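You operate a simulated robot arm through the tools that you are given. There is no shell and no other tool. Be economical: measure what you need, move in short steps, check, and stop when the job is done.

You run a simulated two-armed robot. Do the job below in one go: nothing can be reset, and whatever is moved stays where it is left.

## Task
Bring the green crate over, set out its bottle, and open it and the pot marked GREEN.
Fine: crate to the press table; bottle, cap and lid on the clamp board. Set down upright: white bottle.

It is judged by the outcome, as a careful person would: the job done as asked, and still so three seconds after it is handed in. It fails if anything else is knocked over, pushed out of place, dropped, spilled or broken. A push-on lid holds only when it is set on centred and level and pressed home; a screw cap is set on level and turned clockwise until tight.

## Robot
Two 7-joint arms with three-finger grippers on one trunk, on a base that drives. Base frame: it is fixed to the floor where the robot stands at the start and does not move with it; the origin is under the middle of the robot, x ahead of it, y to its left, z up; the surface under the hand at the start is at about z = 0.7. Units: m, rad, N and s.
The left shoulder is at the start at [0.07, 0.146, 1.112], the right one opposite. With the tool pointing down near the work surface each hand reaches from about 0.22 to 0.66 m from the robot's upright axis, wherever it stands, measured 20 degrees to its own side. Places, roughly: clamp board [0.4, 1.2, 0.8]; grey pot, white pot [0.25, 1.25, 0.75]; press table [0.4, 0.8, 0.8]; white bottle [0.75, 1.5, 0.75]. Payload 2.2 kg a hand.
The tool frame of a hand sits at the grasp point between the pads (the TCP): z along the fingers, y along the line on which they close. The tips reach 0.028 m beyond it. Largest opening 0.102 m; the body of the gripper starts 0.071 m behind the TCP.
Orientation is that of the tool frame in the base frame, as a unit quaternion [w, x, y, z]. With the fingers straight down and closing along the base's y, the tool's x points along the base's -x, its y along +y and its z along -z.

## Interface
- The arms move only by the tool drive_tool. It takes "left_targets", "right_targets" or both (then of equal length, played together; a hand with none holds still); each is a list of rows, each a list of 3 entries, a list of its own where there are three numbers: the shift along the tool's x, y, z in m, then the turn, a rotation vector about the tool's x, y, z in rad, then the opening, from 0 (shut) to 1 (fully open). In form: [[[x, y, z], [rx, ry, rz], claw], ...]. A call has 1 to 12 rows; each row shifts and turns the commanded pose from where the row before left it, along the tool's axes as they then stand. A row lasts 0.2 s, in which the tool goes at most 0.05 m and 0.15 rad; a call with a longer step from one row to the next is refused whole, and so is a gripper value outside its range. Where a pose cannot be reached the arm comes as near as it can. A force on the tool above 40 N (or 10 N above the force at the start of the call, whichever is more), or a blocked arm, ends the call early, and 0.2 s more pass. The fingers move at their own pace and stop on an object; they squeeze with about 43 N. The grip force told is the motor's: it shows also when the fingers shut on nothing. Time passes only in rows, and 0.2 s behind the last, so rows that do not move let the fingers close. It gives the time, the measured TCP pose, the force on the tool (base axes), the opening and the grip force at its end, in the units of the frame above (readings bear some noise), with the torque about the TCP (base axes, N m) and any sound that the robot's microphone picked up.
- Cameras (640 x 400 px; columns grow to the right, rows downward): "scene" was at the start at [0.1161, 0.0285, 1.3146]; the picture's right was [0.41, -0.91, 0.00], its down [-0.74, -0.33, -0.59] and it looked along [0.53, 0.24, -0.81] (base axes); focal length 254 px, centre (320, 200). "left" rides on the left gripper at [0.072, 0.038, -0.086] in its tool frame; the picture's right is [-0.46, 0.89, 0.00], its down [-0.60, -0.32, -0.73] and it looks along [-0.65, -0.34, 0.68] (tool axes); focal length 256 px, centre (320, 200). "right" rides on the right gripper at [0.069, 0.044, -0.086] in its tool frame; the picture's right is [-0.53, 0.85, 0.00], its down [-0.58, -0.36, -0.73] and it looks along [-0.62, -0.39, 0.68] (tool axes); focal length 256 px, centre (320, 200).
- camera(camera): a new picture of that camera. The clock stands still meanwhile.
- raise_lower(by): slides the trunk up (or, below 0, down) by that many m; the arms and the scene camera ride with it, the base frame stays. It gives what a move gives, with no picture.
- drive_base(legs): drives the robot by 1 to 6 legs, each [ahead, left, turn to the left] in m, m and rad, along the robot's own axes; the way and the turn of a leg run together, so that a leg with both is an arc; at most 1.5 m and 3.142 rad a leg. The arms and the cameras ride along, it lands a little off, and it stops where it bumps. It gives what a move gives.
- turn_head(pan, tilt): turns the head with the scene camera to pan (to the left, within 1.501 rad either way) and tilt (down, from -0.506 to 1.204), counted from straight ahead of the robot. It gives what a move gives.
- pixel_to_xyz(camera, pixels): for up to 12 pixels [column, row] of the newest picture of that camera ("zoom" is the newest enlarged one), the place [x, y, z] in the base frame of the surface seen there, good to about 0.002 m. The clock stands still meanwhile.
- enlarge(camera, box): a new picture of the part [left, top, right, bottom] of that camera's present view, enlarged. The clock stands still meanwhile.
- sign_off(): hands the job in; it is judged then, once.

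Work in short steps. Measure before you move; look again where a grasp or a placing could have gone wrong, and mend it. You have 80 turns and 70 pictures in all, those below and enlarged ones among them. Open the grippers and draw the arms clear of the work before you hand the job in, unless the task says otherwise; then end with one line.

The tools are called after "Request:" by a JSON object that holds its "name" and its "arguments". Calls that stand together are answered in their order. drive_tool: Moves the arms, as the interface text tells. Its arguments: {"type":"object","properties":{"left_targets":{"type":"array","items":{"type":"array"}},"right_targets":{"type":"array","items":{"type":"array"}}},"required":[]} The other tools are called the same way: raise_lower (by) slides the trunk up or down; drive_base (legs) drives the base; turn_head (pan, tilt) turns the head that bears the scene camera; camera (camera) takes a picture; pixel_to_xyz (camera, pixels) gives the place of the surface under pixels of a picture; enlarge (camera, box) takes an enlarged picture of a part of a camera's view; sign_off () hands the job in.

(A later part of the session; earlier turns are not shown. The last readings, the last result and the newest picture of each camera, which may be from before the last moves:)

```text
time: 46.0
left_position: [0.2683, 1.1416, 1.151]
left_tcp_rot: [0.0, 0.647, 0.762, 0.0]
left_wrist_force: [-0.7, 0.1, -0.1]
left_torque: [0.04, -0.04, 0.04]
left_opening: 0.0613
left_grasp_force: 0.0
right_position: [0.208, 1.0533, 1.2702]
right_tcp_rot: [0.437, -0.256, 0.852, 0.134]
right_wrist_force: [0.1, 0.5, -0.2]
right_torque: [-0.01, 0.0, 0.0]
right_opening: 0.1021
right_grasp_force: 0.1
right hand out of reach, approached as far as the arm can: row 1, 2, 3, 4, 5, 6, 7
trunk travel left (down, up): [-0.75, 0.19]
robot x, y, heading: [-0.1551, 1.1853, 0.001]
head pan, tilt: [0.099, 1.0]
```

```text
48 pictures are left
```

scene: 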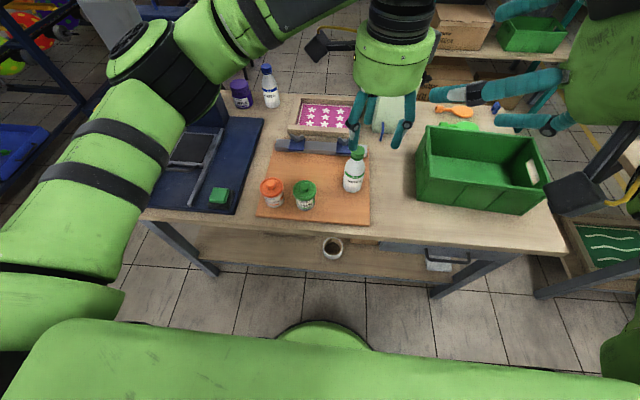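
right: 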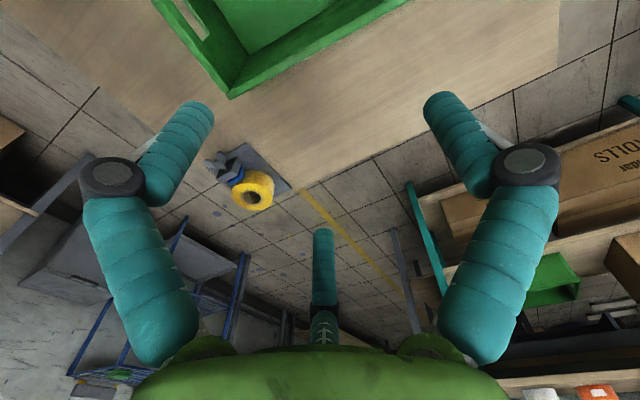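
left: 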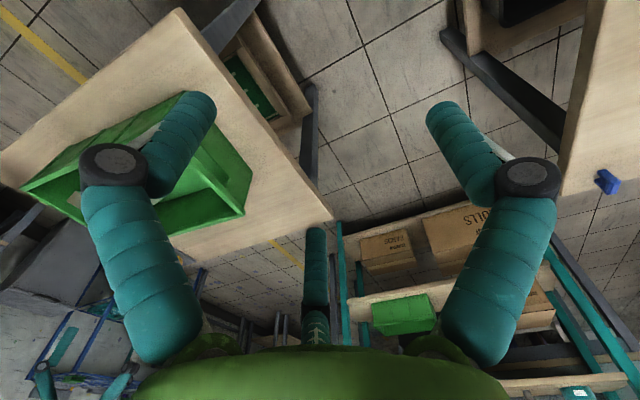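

The bottle stands upright at (355,175). The right hand now points diagonally forward-down (az 34°, 35° below horizontal). I move the left hand aside and start the right toward its pre-grasp at (0.339,1.088,0.915).

Request:
{"name": "drive_tool", "arguments": {"left_targets": [[[0.0248, 0.0345, 0], [0, 0, 0], 0.6], [[0.0248, 0.0345, 0], [0, 0, 0], 0.6], [[0.0248, 0.0345, 0], [0, 0, 0], 0.6], [[0.0248, 0.0345, 0], [0, 0, 0], 0.6], [[0, 0, 0], [0, 0, 0], 0.6], [[0, 0, 0], [0, 0, 0], 0.6], [[0, 0, 0], [0, 0, 0], 0.6], [[0, 0, 0], [0, 0, 0], 0.6], [[0, 0, 0], [0, 0, 0], 0.6]], "right_targets": [[[0, 0, 0], [0, 0, 0], 1], [[0, 0, 0], [0, 0, 0], 1], [[0, 0, 0], [0, 0, 0], 1], [[0, 0, 0], [0, 0, 0], 1], [[0.0267, -0.0054, 0.0389], [0, 0, 0], 1], [[0.0267, -0.0054, 0.0389], [0, 0, 0], 1], [[0.0267, -0.0054, 0.0389], [0, 0, 0], 1], [[0.0267, -0.0054, 0.0389], [0, 0, 0], 1], [[0, 0, 0], [0, 0, 0], 1]]}}

Request:
{"name": "camera", "arguments": {"camera": "scene"}}

```text
time: 48.0
left_position: [0.3892, 1.2607, 1.1509]
left_tcp_rot: [0.0, 0.647, 0.762, -0.001]
left_wrist_force: [0.2, 0.1, 0.7]
left_torque: [-0.01, 0.0, 0.0]
left_opening: 0.0613
left_grasp_force: 0.1
right_position: [0.3, 1.0721, 1.1102]
right_tcp_rot: [0.438, -0.256, 0.851, 0.133]
right_wrist_force: [0.4, 0.1, 0.8]
right_torque: [0.02, 0.01, -0.02]
right_opening: 0.1022
right_grasp_force: 0.0
right hand out of reach, approached as far as the arm can: row 5, 6, 7
trunk travel left (down, up): [-0.75, 0.19]
robot x, y, heading: [-0.1586, 1.1873, -0.004]
head pan, tilt: [0.099, 1.0]
```

```text
47 pictures are left
```

scene: 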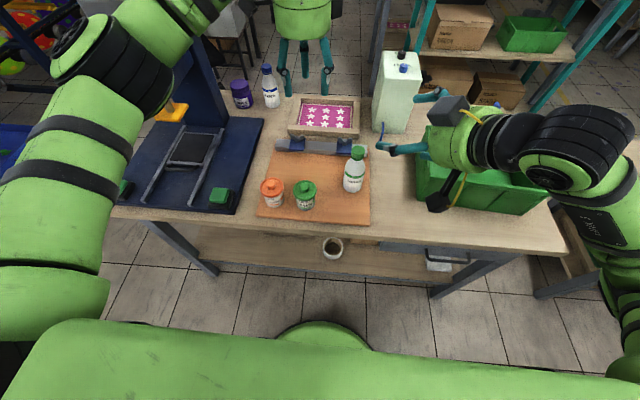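

The right hand is now reachable and tracking at (0.300,1.072,1.110). I continue to the pre-grasp.

Request:
{"name": "drive_tool", "arguments": {"right_targets": [[[0.0269, -0.0017, 0.0295], [0, 0, 0], 1], [[0.0269, -0.0017, 0.0295], [0, 0, 0], 1], [[0.0269, -0.0017, 0.0295], [0, 0, 0], 1], [[0.0269, -0.0017, 0.0295], [0, 0, 0], 1], [[0.0269, -0.0017, 0.0295], [0, 0, 0], 1], [[0, 0, 0], [0, 0, 0], 1]]}}

Request:
{"name": "camera", "arguments": {"camera": "scene"}}

Request:
{"name": "camera", "arguments": {"camera": "right"}}

```text
time: 49.4
left_position: [0.3891, 1.2601, 1.15]
left_tcp_rot: [0.0, 0.647, 0.763, 0.001]
left_wrist_force: [-0.4, 0.3, 1.2]
left_torque: [0.0, -0.01, -0.01]
left_opening: 0.0615
left_grasp_force: 0.1
right_position: [0.3422, 1.0866, 0.9168]
right_tcp_rot: [0.439, -0.256, 0.851, 0.133]
right_wrist_force: [-0.7, 0.4, -0.4]
right_torque: [-0.01, -0.03, 0.04]
right_opening: 0.1018
right_grasp_force: 0.1
trunk travel left (down, up): [-0.75, 0.19]
robot x, y, heading: [-0.1607, 1.1898, -0.004]
head pan, tilt: [0.099, 1.0]
```

```text
46 pictures are left
```

scene: 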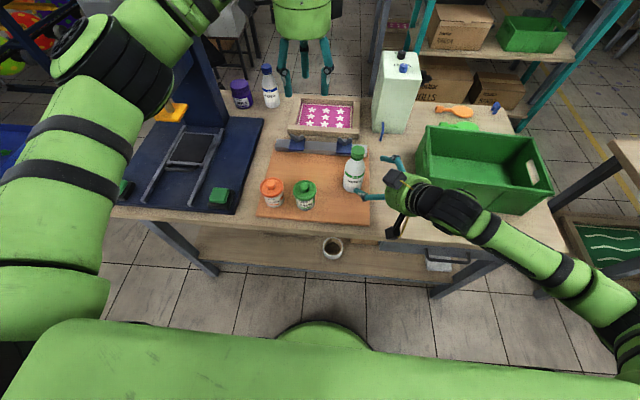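

```text
45 pictures are left
```

right: 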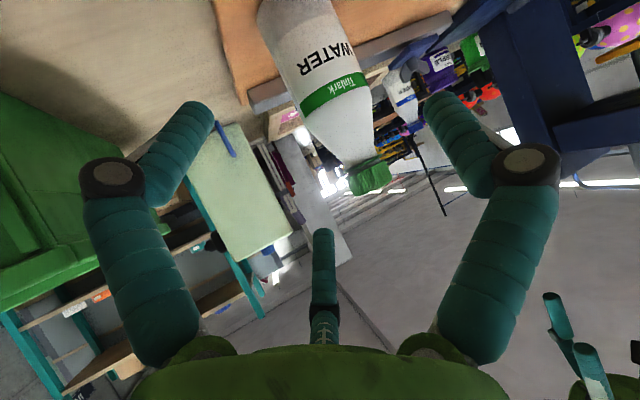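

The bottle lies between the open right fingers in the right camera view. I check its exact position before closing in.

Request:
{"name": "enlarge", "arguments": {"camera": "scene", "box": [310, 130, 430, 220]}}

Request:
{"name": "pixel_to_xyz", "arguments": {"camera": "zoom", "pixels": [[230, 125], [250, 105], [225, 240], [190, 240], [285, 240]]}}

```text
4.44 times, centred on (370, 175) of scene
```

zoom: 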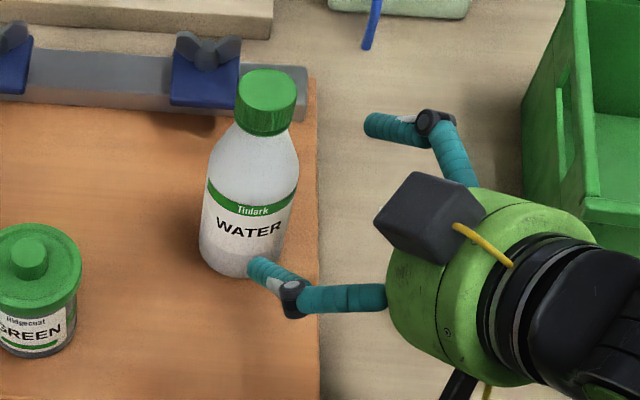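

```text
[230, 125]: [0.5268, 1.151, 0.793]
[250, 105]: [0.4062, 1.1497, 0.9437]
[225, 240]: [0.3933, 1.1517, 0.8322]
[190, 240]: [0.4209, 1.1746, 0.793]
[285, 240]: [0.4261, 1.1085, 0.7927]
```

Request:
{"name": "pixel_to_xyz", "arguments": {"camera": "zoom", "pixels": [[266, 82], [242, 88], [292, 90], [268, 72], [262, 99], [430, 190], [400, 190], [430, 240], [470, 215]]}}

```text
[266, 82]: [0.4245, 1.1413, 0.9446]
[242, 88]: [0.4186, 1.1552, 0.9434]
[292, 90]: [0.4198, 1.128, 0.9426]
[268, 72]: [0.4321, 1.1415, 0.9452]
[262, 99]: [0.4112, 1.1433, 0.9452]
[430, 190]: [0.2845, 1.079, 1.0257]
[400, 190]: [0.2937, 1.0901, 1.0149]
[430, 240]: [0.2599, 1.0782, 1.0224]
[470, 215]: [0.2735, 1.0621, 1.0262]
```

The cap centre is (0.420,1.1415), top z 0.945. I advance the right hand along its axis to grasp the body at z≈0.832 and close.

Request:
{"name": "drive_tool", "arguments": {"right_targets": [[[0.0034, 0.0007, 0.0317], [0, 0, 0], 1], [[0.0034, 0.0007, 0.0317], [0, 0, 0], 1], [[0.0034, 0.0007, 0.0317], [0, 0, 0], 1], [[0.0034, 0.0007, 0.0317], [0, 0, 0], 1], [[0, 0, 0], [0, 0, 0], 1], [[0, 0, 0], [0, 0, 0], 0.45], [[0, 0, 0], [0, 0, 0], 0.3], [[0, 0, 0], [0, 0, 0], 0.3]]}}

Request:
{"name": "enlarge", "arguments": {"camera": "scene", "box": [310, 130, 430, 220]}}

```text
time: 51.2
left_position: [0.39, 1.2619, 1.1497]
left_tcp_rot: [0.0, 0.646, 0.763, 0.0]
left_wrist_force: [-0.4, 0.3, -0.2]
left_torque: [0.05, -0.01, -0.01]
left_opening: 0.061
left_grasp_force: 0.0
right_position: [0.4229, 1.1417, 0.8328]
right_tcp_rot: [0.438, -0.257, 0.851, 0.134]
right_wrist_force: [-0.6, 1.6, 2.8]
right_torque: [-0.01, 0.03, -0.05]
right_opening: 0.0799
right_grasp_force: 42.9
trunk travel left (down, up): [-0.75, 0.19]
robot x, y, heading: [-0.1556, 1.1868, -0.002]
head pan, tilt: [0.099, 1.0]
```

```text
4.44 times, centred on (370, 175) of scene
```

zoom: 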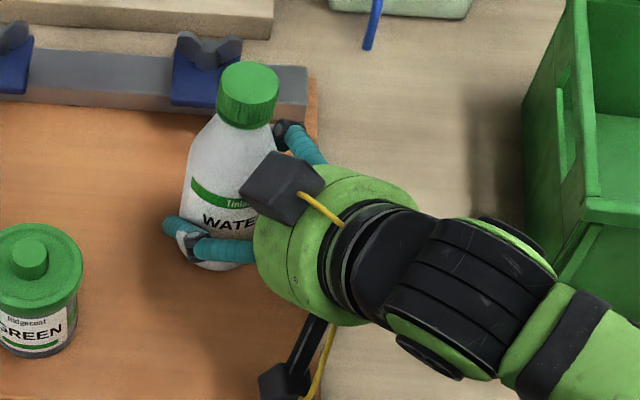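

The grip stopped at an 80 mm opening, wider than the 55 mm body, and the bottle shifted. I measure cap and bottle now.

Request:
{"name": "pixel_to_xyz", "arguments": {"camera": "zoom", "pixels": [[250, 75], [222, 80], [277, 85], [215, 165], [225, 225], [205, 262], [270, 190], [185, 225], [300, 145]]}}

Request:
{"name": "camera", "arguments": {"camera": "right"}}

```text
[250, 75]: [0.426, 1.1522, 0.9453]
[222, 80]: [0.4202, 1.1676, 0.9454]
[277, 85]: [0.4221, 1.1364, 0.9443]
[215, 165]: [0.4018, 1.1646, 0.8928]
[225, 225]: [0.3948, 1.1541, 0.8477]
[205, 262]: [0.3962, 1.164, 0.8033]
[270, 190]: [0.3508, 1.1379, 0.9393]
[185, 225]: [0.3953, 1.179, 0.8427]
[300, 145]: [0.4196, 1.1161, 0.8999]
```

```text
42 pictures are left
```

right: 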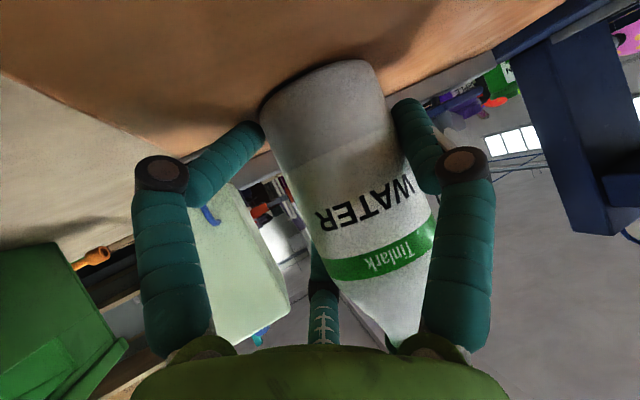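

The hand is evidently a three-jaw one (the bottle centred 9 mm off, 80 mm opening fits that), so the bottle is truly gripped and level: cap centre (0.4225,1.152), top 0.945. I bring the left hand over the cap.

Request:
{"name": "drive_tool", "arguments": {"left_targets": [[[-0.0377, 0.005, 0], [0, 0, 0], 0.45], [[-0.0377, 0.005, 0], [0, 0, 0], 0.45], [[-0.0377, 0.005, 0], [0, 0, 0], 0.45], [[0, 0, 0.0375], [0, 0, 0], 0.45], [[0, 0, 0.0375], [0, 0, 0], 0.45], [[0, 0, 0.0375], [0, 0, 0], 0.45], [[0, 0, 0.0275], [0, 0, 0], 0.45], [[0, 0, 0], [0, 0, 0], 0.45]]}}

Request:
{"name": "enlarge", "arguments": {"camera": "scene", "box": [290, 80, 450, 220]}}

```text
time: 53.0
left_position: [0.4199, 1.151, 1.0094]
left_tcp_rot: [0.001, 0.647, 0.762, 0.001]
left_wrist_force: [0.9, 0.3, 0.0]
left_torque: [0.01, -0.04, 0.0]
left_opening: 0.0458
left_grasp_force: 0.2
right_position: [0.4231, 1.1416, 0.8327]
right_tcp_rot: [0.438, -0.257, 0.851, 0.134]
right_wrist_force: [0.0, -0.3, 3.4]
right_torque: [-0.13, -0.03, 0.01]
right_opening: 0.0798
right_grasp_force: 43.2
trunk travel left (down, up): [-0.75, 0.19]
robot x, y, heading: [-0.1593, 1.1855, -0.002]
head pan, tilt: [0.099, 1.0]
```

```text
2.86 times, centred on (370, 150) of scene
```

zoom: 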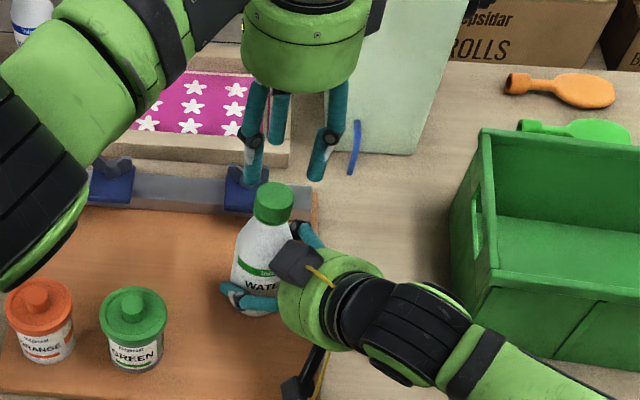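

The left fingers are directly above the cap. I descend 6.8 cm and close on it.

Request:
{"name": "drive_tool", "arguments": {"left_targets": [[[0.0006, 0.0026, 0.03], [0, 0, 0], 0.45], [[0, 0, 0.025], [0, 0, 0], 0.45], [[0, 0, 0.013], [0, 0, 0], 0.45], [[0, 0, 0], [0, 0, 0], 0.45], [[0, 0, 0], [0, 0, 0], 0], [[0, 0, 0], [0, 0, 0], 0], [[0, 0, 0], [0, 0, 0], 0]]}}

```text
time: 54.6
left_position: [0.4209, 1.1536, 0.9421]
left_tcp_rot: [0.001, 0.647, 0.762, 0.0]
left_wrist_force: [7.7, -4.8, 0.2]
left_torque: [-0.06, -0.18, 0.01]
left_opening: 0.0295
left_grasp_force: 43.0
right_position: [0.4228, 1.1408, 0.8331]
right_tcp_rot: [0.439, -0.257, 0.851, 0.133]
right_wrist_force: [-5.6, 2.6, 6.7]
right_torque: [-0.8, -0.75, 0.11]
right_opening: 0.0796
right_grasp_force: 42.6
trunk travel left (down, up): [-0.75, 0.19]
robot x, y, heading: [-0.1574, 1.1832, -0.007]
head pan, tilt: [0.099, 1.0]
```

The cap is gripped (29.5 mm). I turn it counter-clockwise seen from above (−tool z), with a slight rise.

Request:
{"name": "drive_tool", "arguments": {"left_targets": [[[-0.0008, 0.0009, 0], [0, 0, -0.1], 0], [[0, 0, -0.0001], [0, 0, -0.14], 0], [[0, 0, -0.0001], [0, 0, -0.14], 0], [[0, 0, -0.0001], [0, 0, -0.14], 0], [[0, 0, -0.0001], [0, 0, -0.14], 0], [[0, 0, -0.0001], [0, 0, -0.14], 0], [[0, 0, -0.0001], [0, 0, -0.14], 0], [[0, 0, -0.0001], [0, 0, -0.14], 0], [[0, 0, -0.0001], [0, 0, -0.14], 0], [[0, 0, -0.0001], [0, 0, -0.14], 0], [[0, 0, -0.0001], [0, 0, -0.14], 0], [[0, 0, -0.0001], [0, 0, -0.14], 0]]}}

Request:
{"name": "enlarge", "arguments": {"camera": "scene", "box": [290, 80, 450, 220]}}

```text
time: 57.2
left_position: [0.4237, 1.1544, 0.9429]
left_tcp_rot: [0.001, -0.118, 0.993, 0.001]
left_wrist_force: [4.2, -4.3, -6.5]
left_torque: [0.06, -0.63, -0.05]
left_opening: 0.0295
left_grasp_force: 42.6
right_position: [0.4212, 1.1414, 0.8338]
right_tcp_rot: [0.44, -0.257, 0.85, 0.134]
right_wrist_force: [-3.9, 2.6, 11.3]
right_torque: [-0.59, 0.17, 0.0]
right_opening: 0.0788
right_grasp_force: 43.4
trunk travel left (down, up): [-0.75, 0.19]
robot x, y, heading: [-0.156, 1.1858, -0.002]
head pan, tilt: [0.099, 1.0]
```

```text
2.86 times, centred on (370, 150) of scene
```

zoom: 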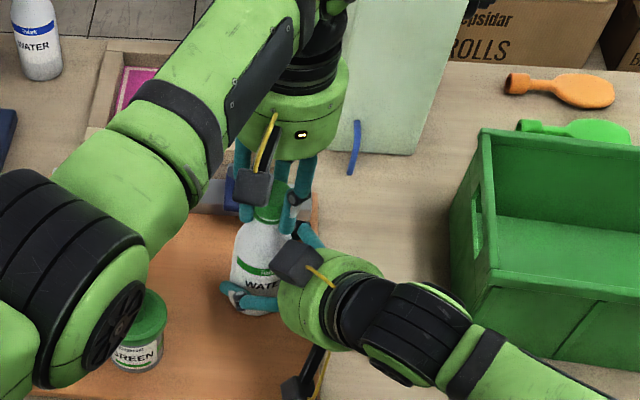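

The cap turned 1.6 rad with the bottle label unmoved. The left forearm swung over the pots, so I check its height before turning further.

Request:
{"name": "pixel_to_xyz", "arguments": {"camera": "zoom", "pixels": [[100, 160], [130, 300], [60, 250], [110, 350], [145, 260], [200, 120], [20, 360]]}}

Request:
{"name": "drive_tool", "arguments": {"left_targets": [[[0, 0, 0], [0, 0, -0.14], 0], [[0, 0, 0], [0, 0, -0.14], 0], [[0, 0, 0], [0, 0, -0.14], 0], [[0, 0, 0], [0, 0, -0.14], 0]]}}

```text
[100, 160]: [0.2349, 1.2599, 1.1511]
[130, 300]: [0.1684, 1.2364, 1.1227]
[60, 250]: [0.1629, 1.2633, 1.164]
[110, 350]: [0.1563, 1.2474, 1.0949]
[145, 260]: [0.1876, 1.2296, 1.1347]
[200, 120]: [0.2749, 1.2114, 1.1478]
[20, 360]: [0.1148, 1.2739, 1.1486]
```

```text
time: 58.2
left_position: [0.4247, 1.1545, 0.9447]
left_tcp_rot: [0.0, -0.388, 0.922, 0.0]
left_wrist_force: [0.4, -1.4, -3.6]
left_torque: [0.25, -0.53, -0.03]
left_opening: 0.0296
left_grasp_force: 42.7
right_position: [0.422, 1.1412, 0.8336]
right_tcp_rot: [0.439, -0.257, 0.851, 0.133]
right_wrist_force: [-0.5, 4.5, 10.5]
right_torque: [-0.54, 0.54, 0.09]
right_opening: 0.0788
right_grasp_force: 42.6
trunk travel left (down, up): [-0.75, 0.19]
robot x, y, heading: [-0.1542, 1.1868, -0.003]
head pan, tilt: [0.099, 1.0]
```

The forearm is well clear (z>1.05) and the cap is rising (TCP z 0.9447). I keep turning.

Request:
{"name": "drive_tool", "arguments": {"left_targets": [[[0, 0, -0.0001], [0, 0, -0.14], 0], [[0, 0, -0.0001], [0, 0, -0.14], 0], [[0, 0, -0.0001], [0, 0, -0.14], 0], [[0, 0, -0.0001], [0, 0, -0.14], 0], [[0, 0, -0.0001], [0, 0, -0.14], 0], [[0, 0, -0.0001], [0, 0, -0.14], 0], [[0, 0, -0.0001], [0, 0, -0.14], 0], [[0, 0, -0.0001], [0, 0, -0.14], 0], [[0, 0, -0.0001], [0, 0, -0.14], 0], [[0, 0, 0], [0, 0, 0], 0]]}}

```text
time: 60.4
left_position: [0.4235, 1.1546, 0.9447]
left_tcp_rot: [0.0, 0.856, -0.518, 0.0]
left_wrist_force: [4.2, 4.6, -4.9]
left_torque: [0.33, -0.41, 0.0]
left_opening: 0.0298
left_grasp_force: 43.2
right_position: [0.4224, 1.1412, 0.8339]
right_tcp_rot: [0.439, -0.256, 0.851, 0.133]
right_wrist_force: [-2.9, -2.4, 12.8]
right_torque: [0.12, -0.11, 0.11]
right_opening: 0.0787
right_grasp_force: 43.2
trunk travel left (down, up): [-0.75, 0.19]
robot x, y, heading: [-0.1567, 1.1889, -0.004]
head pan, tilt: [0.099, 1.0]
```

About 3.5 rad turned so far, and the wrist still tracks. I turn another 1.5 rad, with a slight rise.

Request:
{"name": "drive_tool", "arguments": {"left_targets": [[[0, 0, -0.0001], [0, 0, -0.14], 0], [[0, 0, -0.0001], [0, 0, -0.14], 0], [[0, 0, -0.0001], [0, 0, -0.14], 0], [[0, 0, -0.0001], [0, 0, -0.14], 0], [[0, 0, -0.0001], [0, 0, -0.14], 0], [[0, 0, -0.0001], [0, 0, -0.14], 0], [[0, 0, -0.0001], [0, 0, -0.14], 0], [[0, 0, -0.0001], [0, 0, -0.14], 0], [[0, 0, -0.0001], [0, 0, -0.14], 0], [[0, 0, -0.0001], [0, 0, -0.14], 0], [[0, 0, 0], [0, 0, 0], 0]]}}

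Request:
{"name": "enlarge", "arguments": {"camera": "scene", "box": [290, 80, 450, 220]}}

```text
time: 62.8
left_position: [0.4125, 1.392, 0.9479]
left_tcp_rot: [-0.001, 0.988, 0.155, 0.0]
left_wrist_force: [-1.2, -0.7, -2.1]
left_torque: [0.01, 0.08, 0.0]
left_opening: 0.0336
left_grasp_force: 42.7
left hand out of reach, approached as far as the arm can: row 4, 5, 6, 7, 8, 9, 10
right_position: [0.4224, 1.1413, 0.8321]
right_tcp_rot: [0.439, -0.257, 0.851, 0.134]
right_wrist_force: [0.4, 0.1, -0.5]
right_torque: [-0.01, 0.02, 0.03]
right_opening: 0.0306
right_grasp_force: 0.1
trunk travel left (down, up): [-0.75, 0.19]
robot x, y, heading: [-0.1564, 1.1842, -0.001]
head pan, tilt: [0.099, 1.0]
```

```text
2.86 times, centred on (370, 150) of scene
```

zoom: 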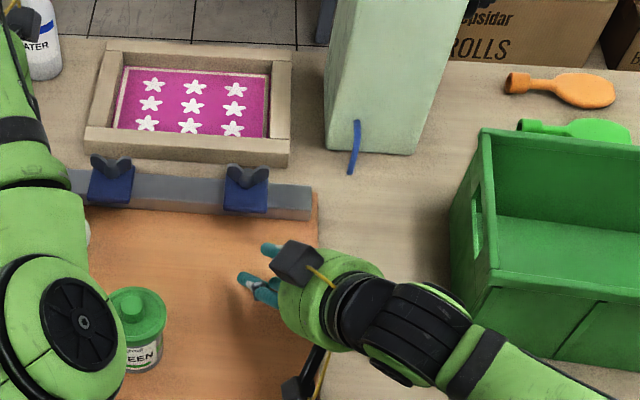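

The left arm hit its limit and swung to y≈1.39, taking the bottle with it out of the right hand (Fz −2.1 N: still held). I look at the whole scene.

Request:
{"name": "turn_head", "arguments": {"pan": 0.35, "tilt": 0.9}}

Request:
{"name": "camera", "arguments": {"camera": "scene"}}

Request:
{"name": "camera", "arguments": {"camera": "left"}}

```text
time: 63.6
left_position: [0.4111, 1.3906, 0.9483]
left_tcp_rot: [0.0, 0.988, 0.154, 0.001]
left_wrist_force: [0.4, -0.3, -2.3]
left_torque: [0.08, 0.07, 0.01]
left_opening: 0.0339
left_grasp_force: 42.7
right_position: [0.4229, 1.1405, 0.8313]
right_tcp_rot: [0.438, -0.257, 0.851, 0.134]
right_wrist_force: [-0.5, -0.3, 0.4]
right_torque: [0.01, 0.0, -0.02]
right_opening: 0.0308
right_grasp_force: 0.1
trunk travel left (down, up): [-0.75, 0.19]
robot x, y, heading: [-0.1548, 1.1903, -0.001]
head pan, tilt: [0.351, 0.901]
```

```text
38 pictures are left
```

scene: 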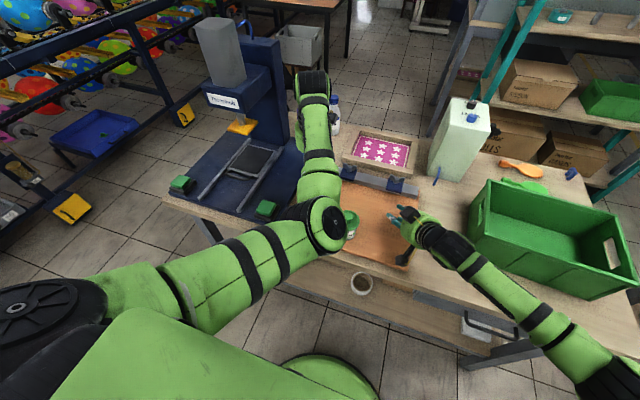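

```text
37 pictures are left
```

left: 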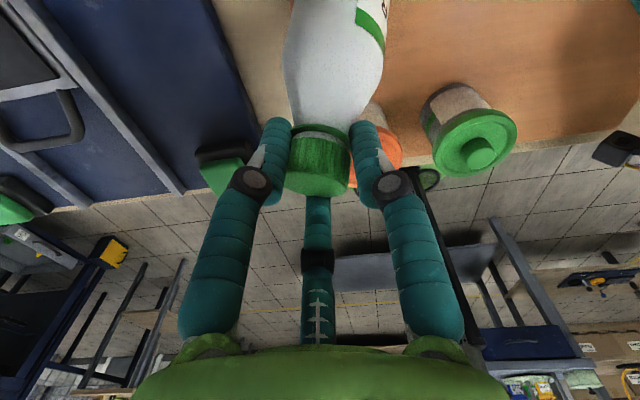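

The bottle is still hanging upright from the left hand at (0.41,1.39), and both pots stand in place. I raise the trunk to clear the pots, then unwind the wrist.

Request:
{"name": "raise_lower", "arguments": {"by": 0.17}}

Request:
{"name": "drive_tool", "arguments": {"left_targets": [[[0, 0, 0], [0, 0, 0.145], 0], [[0, 0, 0], [0, 0, 0.145], 0], [[0, 0, 0], [0, 0, 0.145], 0], [[0, 0, 0], [0, 0, 0.145], 0], [[0, 0, 0], [0, 0, 0.145], 0], [[0, 0, 0], [0, 0, 0.145], 0]]}}

Request:
{"name": "camera", "arguments": {"camera": "scene"}}

```text
time: 65.5
left_position: [0.4119, 1.392, 1.1165]
left_tcp_rot: [0.0, 0.988, 0.154, -0.001]
left_wrist_force: [0.5, 0.3, -2.7]
left_torque: [0.04, 0.08, 0.05]
left_opening: 0.0338
left_grasp_force: 43.2
right_position: [0.4231, 1.1406, 1.0009]
right_tcp_rot: [0.438, -0.256, 0.851, 0.133]
right_wrist_force: [0.0, 0.6, 0.6]
right_torque: [-0.02, -0.02, -0.01]
right_opening: 0.0305
right_grasp_force: 0.1
trunk travel left (down, up): [-0.92, 0.02]
robot x, y, heading: [-0.1506, 1.1864, -0.003]
head pan, tilt: [0.351, 0.901]
```

```text
time: 66.9
left_position: [0.4122, 1.3872, 1.1155]
left_tcp_rot: [0.002, 0.96, -0.281, 0.0]
left_wrist_force: [0.1, 0.1, -2.2]
left_torque: [0.07, -0.01, 0.01]
left_opening: 0.0334
left_grasp_force: 43.1
right_position: [0.424, 1.1398, 1.002]
right_tcp_rot: [0.438, -0.256, 0.852, 0.133]
right_wrist_force: [0.3, -0.9, 0.8]
right_torque: [0.01, 0.03, -0.03]
right_opening: 0.0306
right_grasp_force: 0.0
trunk travel left (down, up): [-0.92, 0.02]
robot x, y, heading: [-0.1607, 1.1878, 0.0]
head pan, tilt: [0.351, 0.901]
```

```text
36 pictures are left
```

scene: 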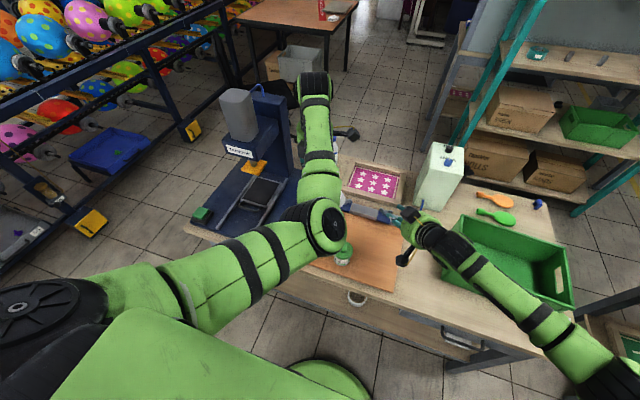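

The left command follows the measured pose, and the bottle remains held. I continue unwinding and back off the right hand along its axis, opening it.

Request:
{"name": "drive_tool", "arguments": {"left_targets": [[[0, 0, 0], [0, 0, 0.145], 0], [[0, 0, 0], [0, 0, 0.145], 0], [[0, 0, 0], [0, 0, 0.145], 0], [[0, 0, 0], [0, 0, 0.145], 0], [[0, 0, 0], [0, 0, 0.145], 0], [[0, 0, 0], [0, 0, 0.145], 0], [[0, 0, 0], [0, 0, 0.145], 0], [[0, 0, 0], [0, 0, 0.145], 0], [[0, 0, 0], [0, 0, 0.145], 0], [[0, 0, 0], [0, 0, 0.145], 0], [[0, 0, 0], [0, 0, 0.145], 0], [[0, 0, 0], [0, 0, 0.145], 0]], "right_targets": [[[0, 0, -0.04], [0, 0, 0], 1], [[0, 0, -0.04], [0, 0, 0], 1], [[0, 0, -0.04], [0, 0, 0], 1], [[0, 0, 0], [0, 0, 0], 1], [[0, 0, 0], [0, 0, 0], 1], [[0, 0, 0], [0, 0, 0], 1], [[0, 0, 0], [0, 0, 0], 1], [[0, 0, 0], [0, 0, 0], 1], [[0, 0, 0], [0, 0, 0], 1], [[0, 0, 0], [0, 0, 0], 1], [[0, 0, 0], [0, 0, 0], 1], [[0, 0, 0], [0, 0, 0], 1]]}}

Request:
{"name": "drive_tool", "arguments": {"left_targets": [[[0, 0, 0], [0, 0, 0.145], 0], [[0, 0, 0], [0, 0, 0.145], 0], [[0, 0, 0], [0, 0, 0.145], 0], [[0, 0, 0], [0, 0, 0.145], 0], [[0, 0, 0], [0, 0, 0.145], 0], [[0, 0, 0], [0, 0, 0.1], 0]]}}

Request:
{"name": "camera", "arguments": {"camera": "scene"}}

```text
time: 69.5
left_position: [0.4109, 1.3879, 1.1169]
left_tcp_rot: [0.0, -0.406, 0.914, 0.0]
left_wrist_force: [0.4, -0.2, -1.7]
left_torque: [0.02, -0.06, 0.02]
left_opening: 0.0336
left_grasp_force: 42.6
right_position: [0.3413, 1.0848, 1.0727]
right_tcp_rot: [0.438, -0.257, 0.851, 0.134]
right_wrist_force: [0.2, 0.3, 0.4]
right_torque: [0.01, 0.0, -0.03]
right_opening: 0.1021
right_grasp_force: 0.1
trunk travel left (down, up): [-0.92, 0.02]
robot x, y, heading: [-0.1543, 1.1886, -0.002]
head pan, tilt: [0.351, 0.901]
```

```text
time: 70.9
left_position: [0.4119, 1.3872, 1.1183]
left_tcp_rot: [0.001, -0.006, 1.0, 0.0]
left_wrist_force: [-0.3, 0.2, 0.6]
left_torque: [-0.06, -0.08, -0.03]
left_opening: 0.0338
left_grasp_force: 43.0
right_position: [0.342, 1.0846, 1.072]
right_tcp_rot: [0.438, -0.257, 0.851, 0.134]
right_wrist_force: [-0.9, 0.1, 0.1]
right_torque: [0.02, 0.01, 0.02]
right_opening: 0.1018
right_grasp_force: 0.1
trunk travel left (down, up): [-0.92, 0.02]
robot x, y, heading: [-0.1526, 1.1842, -0.008]
head pan, tilt: [0.351, 0.901]
```

```text
35 pictures are left
```

scene: 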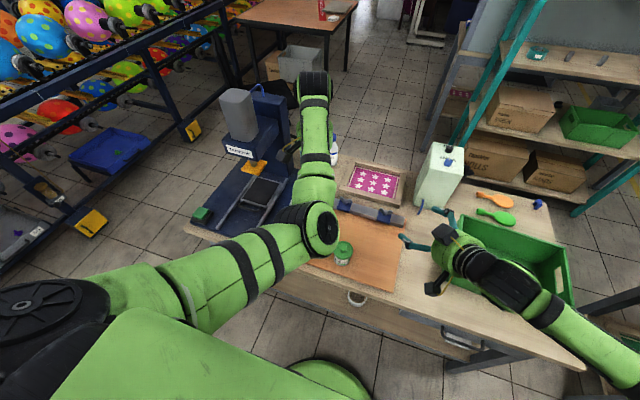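

The left hand's vertical force now reads about 0, so I must check that the bottle is still there.

Request:
{"name": "camera", "arguments": {"camera": "left"}}

```text
34 pictures are left
```

left: 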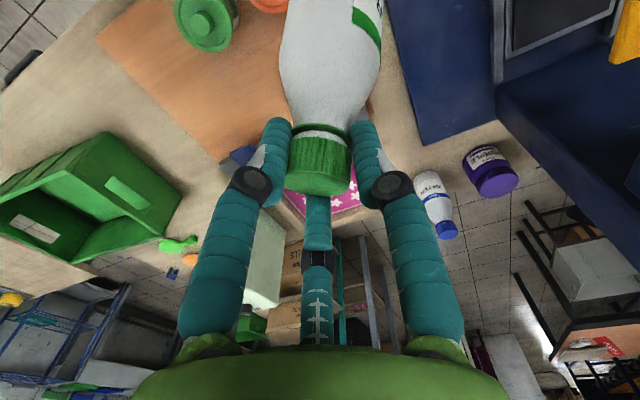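

The bottle is still firmly held, with a gap now visible under the cap. I carry it back toward (0.42,1.15) and pre-yaw clockwise again.

Request:
{"name": "drive_tool", "arguments": {"left_targets": [[[-0.0016, -0.0474, 0], [0, 0, 0], 0], [[-0.0016, -0.0474, 0], [0, 0, 0], 0], [[-0.0016, -0.0474, 0], [0, 0, 0], 0], [[-0.0016, -0.0474, 0], [0, 0, 0], 0], [[-0.0016, -0.0474, 0], [0, 0, 0], 0], [[0, 0, 0], [0, 0, 0.145], 0], [[0, 0, 0], [0, 0, 0.145], 0], [[0, 0, 0], [0, 0, 0.145], 0], [[0, 0, 0], [0, 0, 0.145], 0], [[0, 0, 0], [0, 0, 0.145], 0], [[0, 0, 0], [0, 0, 0.145], 0], [[0, 0, 0], [0, 0, 0.145], 0]], "right_targets": [[[0, 0, -0.04], [0, 0, 0], 1], [[0, 0, 0], [0, 0, 0], 1], [[0, 0, 0], [0, 0, 0], 1], [[0, 0, 0], [0, 0, 0], 1], [[0, 0, 0], [0, 0, 0], 1], [[0, 0, 0], [0, 0, 0], 1], [[0, 0, 0], [0, 0, 0], 1], [[0, 0, 0], [0, 0, 0], 1], [[0, 0, 0], [0, 0, 0], 1], [[0, 0, 0], [0, 0, 0], 1], [[0, 0, 0], [0, 0, 0], 1], [[0, 0, 0], [0, 0, 0], 1]]}}

Request:
{"name": "drive_tool", "arguments": {"left_targets": [[[0, 0, 0], [0, 0, 0.145], 0], [[0, 0, 0], [0, 0, 0.145], 0], [[0, 0, 0], [0, 0, 0.145], 0], [[0, 0, 0], [0, 0, 0.145], 0], [[0, 0, 0], [0, 0, 0.145], 0], [[0, 0, 0], [0, 0, 0], 0]]}}

Request:
{"name": "enlarge", "arguments": {"camera": "scene", "box": [300, 130, 500, 290]}}

```text
time: 73.5
left_position: [0.4226, 1.1513, 1.1181]
left_tcp_rot: [0.0, 0.481, 0.877, 0.0]
left_wrist_force: [0.6, 0.0, -1.0]
left_torque: [-0.1, -0.02, 0.0]
left_opening: 0.0333
left_grasp_force: 42.7
right_position: [0.3138, 1.066, 1.0951]
right_tcp_rot: [0.438, -0.256, 0.851, 0.133]
right_wrist_force: [-0.4, -0.3, 0.3]
right_torque: [-0.01, 0.01, 0.0]
right_opening: 0.1021
right_grasp_force: 0.1
trunk travel left (down, up): [-0.92, 0.02]
robot x, y, heading: [-0.1558, 1.1886, -0.003]
head pan, tilt: [0.351, 0.901]
```

```text
time: 74.9
left_position: [0.423, 1.1524, 1.1183]
left_tcp_rot: [0.0, 0.761, 0.649, -0.001]
left_wrist_force: [-0.5, -0.6, -2.1]
left_torque: [-0.05, 0.06, -0.06]
left_opening: 0.0333
left_grasp_force: 43.1
right_position: [0.3135, 1.0649, 1.0948]
right_tcp_rot: [0.438, -0.256, 0.851, 0.133]
right_wrist_force: [0.0, 0.9, 0.3]
right_torque: [0.0, -0.02, -0.01]
right_opening: 0.1021
right_grasp_force: 0.0
trunk travel left (down, up): [-0.92, 0.02]
robot x, y, heading: [-0.1551, 1.1866, -0.0]
head pan, tilt: [0.351, 0.901]
```

```text
2.50 times, centred on (400, 210) of scene
```

zoom: 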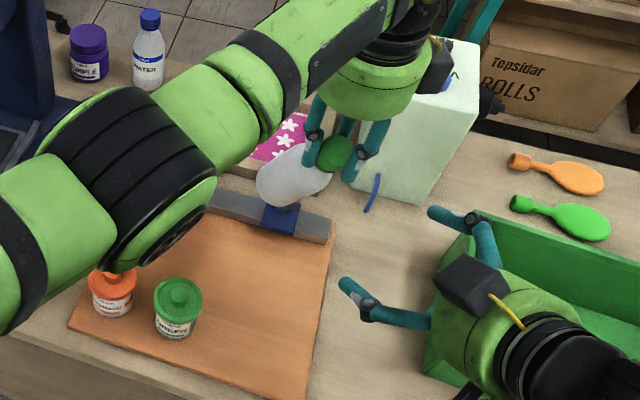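

The bottle hangs tilted in the left hand (zoom 265,180 to 335,155). I measure its axis to correct it.

Request:
{"name": "pixel_to_xyz", "arguments": {"camera": "zoom", "pixels": [[334, 155], [322, 165], [310, 175], [295, 180], [280, 185], [265, 185], [290, 160], [300, 195], [345, 145], [280, 165]]}}

Request:
{"name": "camera", "arguments": {"camera": "right"}}

Request:
{"name": "camera", "arguments": {"camera": "left"}}

```text
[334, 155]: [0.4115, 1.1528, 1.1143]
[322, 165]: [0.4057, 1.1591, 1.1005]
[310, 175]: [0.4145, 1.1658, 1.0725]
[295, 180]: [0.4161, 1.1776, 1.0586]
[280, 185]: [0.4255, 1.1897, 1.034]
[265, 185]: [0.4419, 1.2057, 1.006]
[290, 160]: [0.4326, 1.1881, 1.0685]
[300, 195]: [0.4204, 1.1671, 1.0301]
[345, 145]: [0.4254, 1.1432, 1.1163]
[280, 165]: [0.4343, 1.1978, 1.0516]
```

```text
32 pictures are left
```

right: 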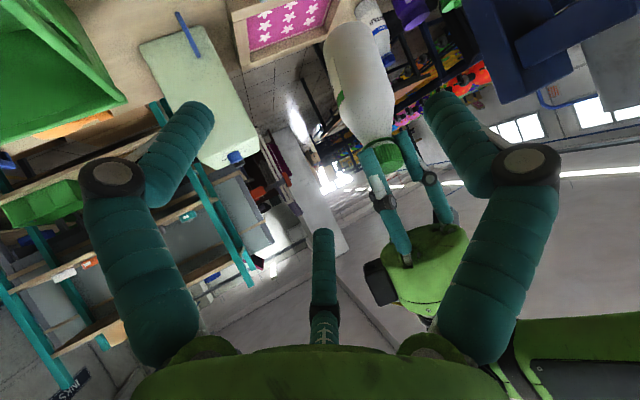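

```text
31 pictures are left
```

left: 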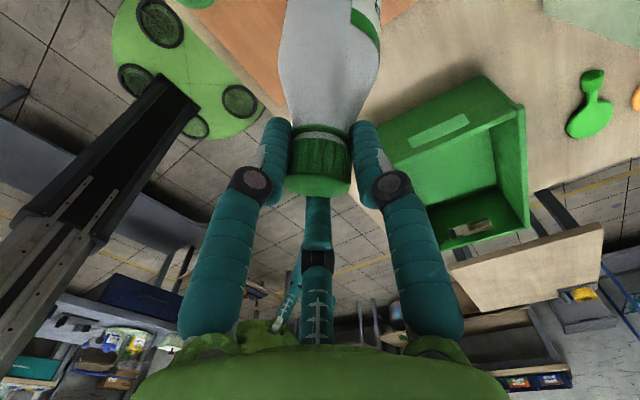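

The bottle leans ~28° toward (+x0.34,+y0.94). I rotate the left hand by 0.49 rad about the matching horizontal axis to bring the bottle upright, then check.

Request:
{"name": "drive_tool", "arguments": {"left_targets": [[[0, 0, 0], [0.023, -0.12, 0], 0], [[0, 0, 0], [0.023, -0.12, 0], 0], [[0, 0, 0], [0.023, -0.12, 0], 0], [[0, 0, 0], [0.023, -0.12, 0], 0], [[0, 0, 0], [0, 0, 0], 0]]}}

Request:
{"name": "enlarge", "arguments": {"camera": "scene", "box": [300, 130, 500, 290]}}

Request:
{"name": "camera", "arguments": {"camera": "right"}}

```text
time: 76.1
left_position: [0.4217, 1.1529, 1.1173]
left_tcp_rot: [0.12, 0.737, 0.631, -0.212]
left_wrist_force: [0.9, 0.1, -2.8]
left_torque: [0.02, 0.01, -0.02]
left_opening: 0.0334
left_grasp_force: 42.4
right_position: [0.3153, 1.0646, 1.0961]
right_tcp_rot: [0.438, -0.256, 0.851, 0.134]
right_wrist_force: [-0.8, 0.0, 0.4]
right_torque: [-0.01, -0.01, 0.0]
right_opening: 0.1019
right_grasp_force: 0.1
trunk travel left (down, up): [-0.92, 0.02]
robot x, y, heading: [-0.1544, 1.1885, -0.005]
head pan, tilt: [0.351, 0.901]
```

```text
2.50 times, centred on (400, 210) of scene
```

zoom: 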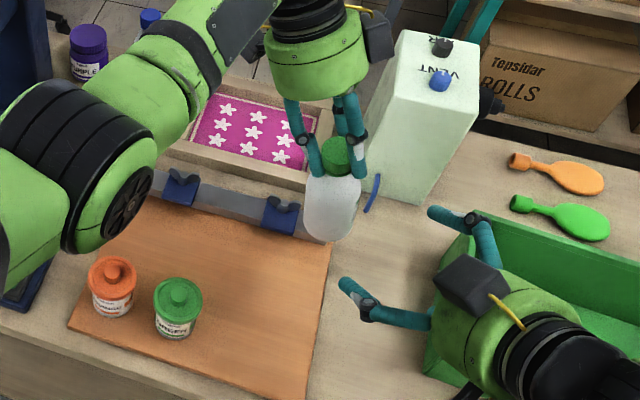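

```text
29 pictures are left
```

right: 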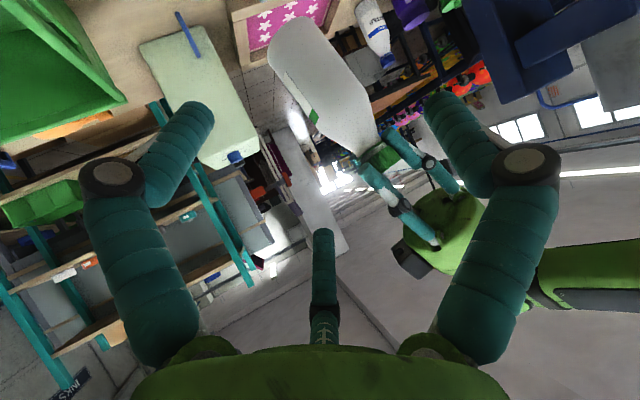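

The bottle looks almost upright in the scene view. I measure its sides and cap.

Request:
{"name": "pixel_to_xyz", "arguments": {"camera": "zoom", "pixels": [[338, 150], [325, 155], [350, 155], [333, 185], [312, 190], [355, 192], [330, 215], [308, 218], [352, 218], [328, 232]]}}

```text
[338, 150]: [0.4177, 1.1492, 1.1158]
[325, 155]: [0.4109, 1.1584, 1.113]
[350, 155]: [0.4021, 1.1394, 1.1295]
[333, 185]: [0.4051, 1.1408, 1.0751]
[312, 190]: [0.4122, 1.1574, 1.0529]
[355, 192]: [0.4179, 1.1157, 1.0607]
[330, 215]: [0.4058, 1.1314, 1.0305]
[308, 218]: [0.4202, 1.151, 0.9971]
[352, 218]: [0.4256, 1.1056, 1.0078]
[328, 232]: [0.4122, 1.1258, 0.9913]
```

It is now over-rotated by ~10° (lean toward +x,−y). I rotate back 0.18 rad and re-measure.

Request:
{"name": "drive_tool", "arguments": {"left_targets": [[[0, 0, 0], [0.045, 0.071, -0.031], 0], [[0, 0, 0], [0.045, 0.071, -0.031], 0], [[0, 0, 0], [0, 0, 0], 0]]}}

Request:
{"name": "enlarge", "arguments": {"camera": "scene", "box": [360, 170, 440, 240]}}

```text
time: 76.9
left_position: [0.4139, 1.1569, 1.1179]
left_tcp_rot: [0.035, 0.735, 0.65, -0.189]
left_wrist_force: [-0.3, -0.2, -1.7]
left_torque: [-0.01, 0.01, 0.03]
left_opening: 0.0335
left_grasp_force: 42.9
left hand out of reach, approached as far as the arm can: row 2
right_position: [0.3139, 1.065, 1.0948]
right_tcp_rot: [0.437, -0.256, 0.852, 0.132]
right_wrist_force: [-0.5, 0.4, 0.5]
right_torque: [-0.03, 0.0, 0.0]
right_opening: 0.1019
right_grasp_force: 0.1
trunk travel left (down, up): [-0.92, 0.02]
robot x, y, heading: [-0.1551, 1.1873, 0.001]
head pan, tilt: [0.351, 0.901]
```

```text
5.71 times, centred on (400, 205) of scene
```

zoom: 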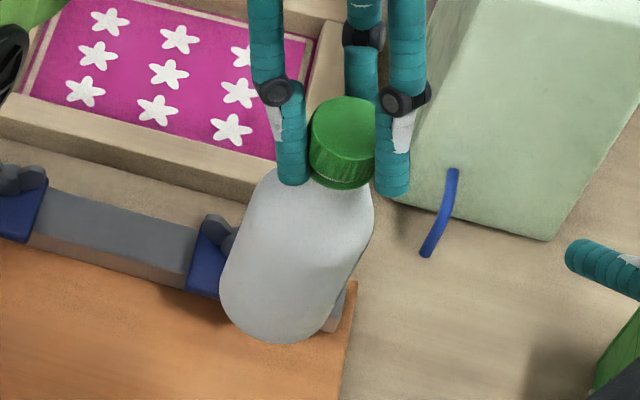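

Request:
{"name": "pixel_to_xyz", "arguments": {"camera": "zoom", "pixels": [[345, 115], [312, 160], [372, 160], [245, 215], [370, 222], [305, 220], [228, 270], [348, 275], [290, 275], [222, 300], [330, 315], [275, 325]]}}

```text
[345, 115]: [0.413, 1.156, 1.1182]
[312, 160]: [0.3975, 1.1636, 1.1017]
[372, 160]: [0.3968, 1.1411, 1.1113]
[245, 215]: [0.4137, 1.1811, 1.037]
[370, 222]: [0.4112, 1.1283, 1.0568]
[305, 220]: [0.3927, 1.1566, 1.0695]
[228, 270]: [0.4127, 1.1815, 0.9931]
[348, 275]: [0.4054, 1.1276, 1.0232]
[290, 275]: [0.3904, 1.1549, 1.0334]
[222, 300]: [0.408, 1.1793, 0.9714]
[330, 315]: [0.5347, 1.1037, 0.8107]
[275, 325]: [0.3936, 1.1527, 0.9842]
```

The bottle axis is now vertical within ~2°, centred near (0.415,1.154), bottom ≈0.97. I lower with the trunk in steps onto the board.

Request:
{"name": "raise_lower", "arguments": {"by": -0.163}}

Request:
{"name": "raise_lower", "arguments": {"by": -0.006}}

Request:
{"name": "enlarge", "arguments": {"camera": "scene", "box": [340, 150, 460, 255]}}

```text
time: 78.8
left_position: [0.4138, 1.1564, 0.955]
left_tcp_rot: [0.035, 0.735, 0.649, -0.19]
left_wrist_force: [-0.1, -0.5, -2.1]
left_torque: [0.01, 0.0, 0.0]
left_opening: 0.0334
left_grasp_force: 43.4
right_position: [0.3137, 1.0646, 0.9339]
right_tcp_rot: [0.438, -0.257, 0.851, 0.133]
right_wrist_force: [0.1, -0.5, 0.2]
right_torque: [0.01, 0.02, -0.01]
right_opening: 0.102
right_grasp_force: 0.0
trunk travel left (down, up): [-0.757, 0.183]
robot x, y, heading: [-0.1585, 1.1866, -0.003]
head pan, tilt: [0.351, 0.901]
```

```text
time: 79.3
left_position: [0.414, 1.1544, 0.9476]
left_tcp_rot: [0.035, 0.736, 0.649, -0.19]
left_wrist_force: [0.3, 0.2, -2.0]
left_torque: [-0.02, -0.01, 0.01]
left_opening: 0.0337
left_grasp_force: 43.2
right_position: [0.3142, 1.0651, 0.9258]
right_tcp_rot: [0.438, -0.257, 0.851, 0.134]
right_wrist_force: [-0.7, 0.4, 0.3]
right_torque: [0.0, -0.02, 0.03]
right_opening: 0.1023
right_grasp_force: 0.0
trunk travel left (down, up): [-0.751, 0.189]
robot x, y, heading: [-0.1549, 1.1827, -0.006]
head pan, tilt: [0.351, 0.901]
```

```text
3.81 times, centred on (400, 202) of scene
```

zoom: 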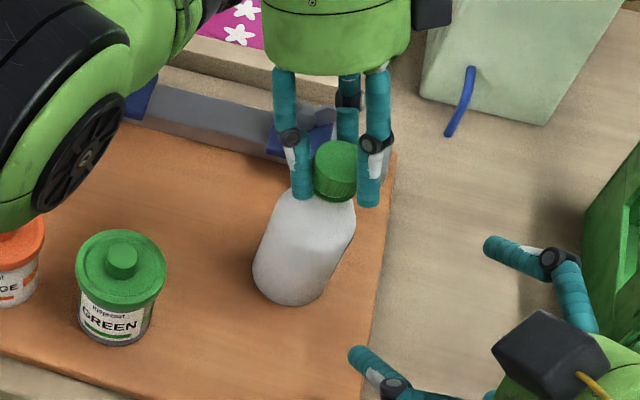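

There is no contact yet (Fz −2). I lower in 3–4 mm steps.

Request:
{"name": "raise_lower", "arguments": {"by": -0.004}}

Request:
{"name": "pixel_to_xyz", "arguments": {"camera": "zoom", "pixels": [[285, 300], [290, 306], [258, 285], [272, 260], [300, 240], [325, 275]]}}

Request:
{"name": "raise_lower", "arguments": {"by": -0.003}}

```text
time: 79.8
left_position: [0.4134, 1.1556, 0.9482]
left_tcp_rot: [0.037, 0.736, 0.649, -0.188]
left_wrist_force: [0.5, 1.8, 12.6]
left_torque: [0.13, 0.18, -0.05]
left_opening: 0.0334
left_grasp_force: 43.6
right_position: [0.3127, 1.0651, 0.9238]
right_tcp_rot: [0.439, -0.257, 0.851, 0.134]
right_wrist_force: [-0.6, -0.1, -0.2]
right_torque: [0.02, 0.03, -0.01]
right_opening: 0.1022
right_grasp_force: 0.0
trunk travel left (down, up): [-0.747, 0.193]
robot x, y, heading: [-0.1567, 1.1884, -0.004]
head pan, tilt: [0.351, 0.901]
```

```text
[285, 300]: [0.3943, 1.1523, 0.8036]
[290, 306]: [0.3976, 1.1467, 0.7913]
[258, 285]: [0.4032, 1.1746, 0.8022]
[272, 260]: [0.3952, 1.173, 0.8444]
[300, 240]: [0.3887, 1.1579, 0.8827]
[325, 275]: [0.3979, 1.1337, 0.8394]
```

```text
time: 80.3
left_position: [0.4137, 1.1563, 0.9473]
left_tcp_rot: [0.04, 0.736, 0.65, -0.186]
left_wrist_force: [3.9, 1.7, 29.9]
left_torque: [0.08, -0.12, 0.0]
left_opening: 0.0332
left_grasp_force: 42.9
right_position: [0.3108, 1.0656, 0.9219]
right_tcp_rot: [0.44, -0.257, 0.85, 0.133]
right_wrist_force: [0.7, -0.7, -0.7]
right_torque: [-0.01, 0.0, 0.02]
right_opening: 0.1021
right_grasp_force: 0.0
trunk travel left (down, up): [-0.744, 0.196]
robot x, y, heading: [-0.1536, 1.1881, 0.003]
head pan, tilt: [0.351, 0.901]
```

The bottle stands flat on the board (Fz 30 N, small torque). I relax the press by 4 mm and bring the right hand in to hold the body before letting go.

Request:
{"name": "raise_lower", "arguments": {"by": 0.005}}

Request:
{"name": "drive_tool", "arguments": {"right_targets": [[[-0.0007, 0.0008, 0.0413], [0, 0, 0], 1], [[-0.0007, 0.0008, 0.0413], [0, 0, 0], 1], [[-0.0007, 0.0008, 0.0413], [0, 0, 0], 1], [[-0.0007, 0.0008, 0.0413], [0, 0, 0], 1], [[0, 0, 0], [0, 0, 0], 1], [[0, 0, 0], [0, 0, 0], 0.5], [[0, 0, 0], [0, 0, 0], 0.3], [[0, 0, 0], [0, 0, 0], 0.3]]}}

Request:
{"name": "enlarge", "arguments": {"camera": "scene", "box": [340, 150, 460, 255]}}

```text
time: 80.9
left_position: [0.4141, 1.1553, 0.9474]
left_tcp_rot: [0.036, 0.736, 0.649, -0.188]
left_wrist_force: [3.7, -2.5, 13.1]
left_torque: [-0.4, -0.5, 0.07]
left_opening: 0.0331
left_grasp_force: 43.1
right_position: [0.3121, 1.0645, 0.9243]
right_tcp_rot: [0.439, -0.256, 0.851, 0.133]
right_wrist_force: [-0.1, 0.5, -0.1]
right_torque: [0.03, 0.0, 0.03]
right_opening: 0.102
right_grasp_force: 0.1
trunk travel left (down, up): [-0.749, 0.191]
robot x, y, heading: [-0.1563, 1.1885, -0.001]
head pan, tilt: [0.351, 0.901]
```

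```text
time: 82.7
left_position: [0.414, 1.1552, 0.9477]
left_tcp_rot: [0.038, 0.736, 0.65, -0.187]
left_wrist_force: [15.2, -10.3, -0.1]
left_torque: [0.24, -0.76, -0.02]
left_opening: 0.0333
left_grasp_force: 43.0
right_position: [0.4231, 1.1454, 0.8305]
right_tcp_rot: [0.439, -0.259, 0.849, 0.138]
right_wrist_force: [-13.4, 9.8, 11.5]
right_torque: [-1.7, -1.18, 0.21]
right_opening: 0.085
right_grasp_force: 43.1
trunk travel left (down, up): [-0.749, 0.191]
robot x, y, heading: [-0.1563, 1.1911, -0.009]
head pan, tilt: [0.351, 0.901]
```

```text
3.81 times, centred on (400, 202) of scene
```

zoom: 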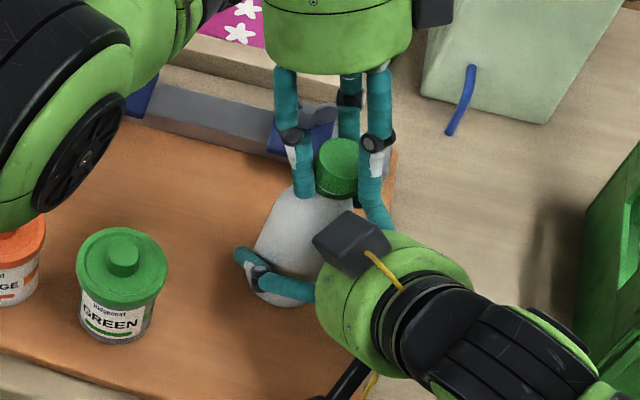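

The right hand holds the body. I open the left hand and withdraw it along its own axis.

Request:
{"name": "drive_tool", "arguments": {"left_targets": [[[0, 0, 0], [0, 0, 0], 0.6], [[0, 0, 0], [0, 0, 0], 0.6], [[0, 0, -0.03], [0, 0, 0], 0.6], [[0, 0, -0.04], [0, 0, 0], 0.6], [[0, 0, -0.04], [0, 0, 0], 0.6], [[0, 0, 0], [0, 0, 0], 0.6]]}}

Request:
{"name": "enlarge", "arguments": {"camera": "scene", "box": [340, 150, 460, 255]}}

```text
time: 84.1
left_position: [0.4268, 1.1913, 1.0472]
left_tcp_rot: [0.035, 0.736, 0.649, -0.189]
left_wrist_force: [0.0, -0.8, 0.7]
left_torque: [-0.01, 0.04, 0.0]
left_opening: 0.0615
left_grasp_force: 0.1
left hand out of reach, approached as far as the arm can: row 4, 5
right_position: [0.4243, 1.1421, 0.8313]
right_tcp_rot: [0.441, -0.257, 0.85, 0.134]
right_wrist_force: [1.4, -3.5, 21.1]
right_torque: [-0.44, 0.0, 0.07]
right_opening: 0.0815
right_grasp_force: 43.0
trunk travel left (down, up): [-0.749, 0.191]
robot x, y, heading: [-0.1558, 1.1863, 0.004]
head pan, tilt: [0.351, 0.901]
```

```text
3.81 times, centred on (400, 202) of scene
```

zoom: 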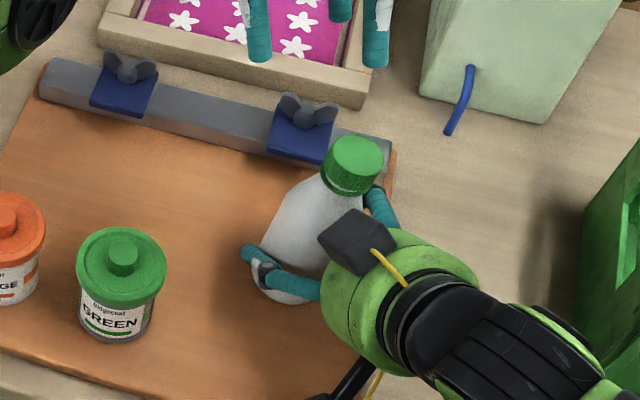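

The left hand is clear. I measure whether bottle and cap stand upright.

Request:
{"name": "pixel_to_xyz", "arguments": {"camera": "zoom", "pixels": [[355, 152], [330, 158], [382, 160], [358, 140], [350, 168], [340, 190], [315, 210], [300, 240], [285, 265], [270, 292], [275, 230]]}}

```text
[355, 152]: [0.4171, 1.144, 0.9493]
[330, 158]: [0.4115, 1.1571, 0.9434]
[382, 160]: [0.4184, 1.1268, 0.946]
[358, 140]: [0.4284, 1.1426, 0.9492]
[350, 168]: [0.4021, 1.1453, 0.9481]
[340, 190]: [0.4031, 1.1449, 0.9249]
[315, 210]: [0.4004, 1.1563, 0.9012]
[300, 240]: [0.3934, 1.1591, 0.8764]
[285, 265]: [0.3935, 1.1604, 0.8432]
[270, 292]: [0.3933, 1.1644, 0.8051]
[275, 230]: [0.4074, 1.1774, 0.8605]
```

The cap sits at (0.416,1.143), top 0.949, 4 mm higher than before, and level. I bring the left hand back to vertical and see where it lands.

Request:
{"name": "drive_tool", "arguments": {"left_targets": [[[0, 0, 0], [-0.0657, 0.1106, 0], 0.5], [[0, 0, 0], [-0.0657, 0.1106, 0], 0.5], [[0, 0, 0], [-0.0657, 0.1106, 0], 0.5], [[0, 0, 0], [0, 0, -0.12], 0.5], [[0, 0, 0], [0, 0, -0.1], 0.5], [[0, 0, 0], [0, 0, 0], 0.5]]}}

```text
time: 85.5
left_position: [0.4271, 1.1941, 1.048]
left_tcp_rot: [0.0, 0.671, 0.742, 0.0]
left_wrist_force: [0.0, 0.2, 1.3]
left_torque: [-0.01, -0.01, 0.03]
left_opening: 0.051
left_grasp_force: 0.1
right_position: [0.4237, 1.1408, 0.8325]
right_tcp_rot: [0.441, -0.256, 0.849, 0.134]
right_wrist_force: [1.2, -4.2, 21.8]
right_torque: [-0.51, -0.06, 0.04]
right_opening: 0.0817
right_grasp_force: 43.5
trunk travel left (down, up): [-0.749, 0.191]
robot x, y, heading: [-0.1565, 1.1888, 0.001]
head pan, tilt: [0.351, 0.901]
```

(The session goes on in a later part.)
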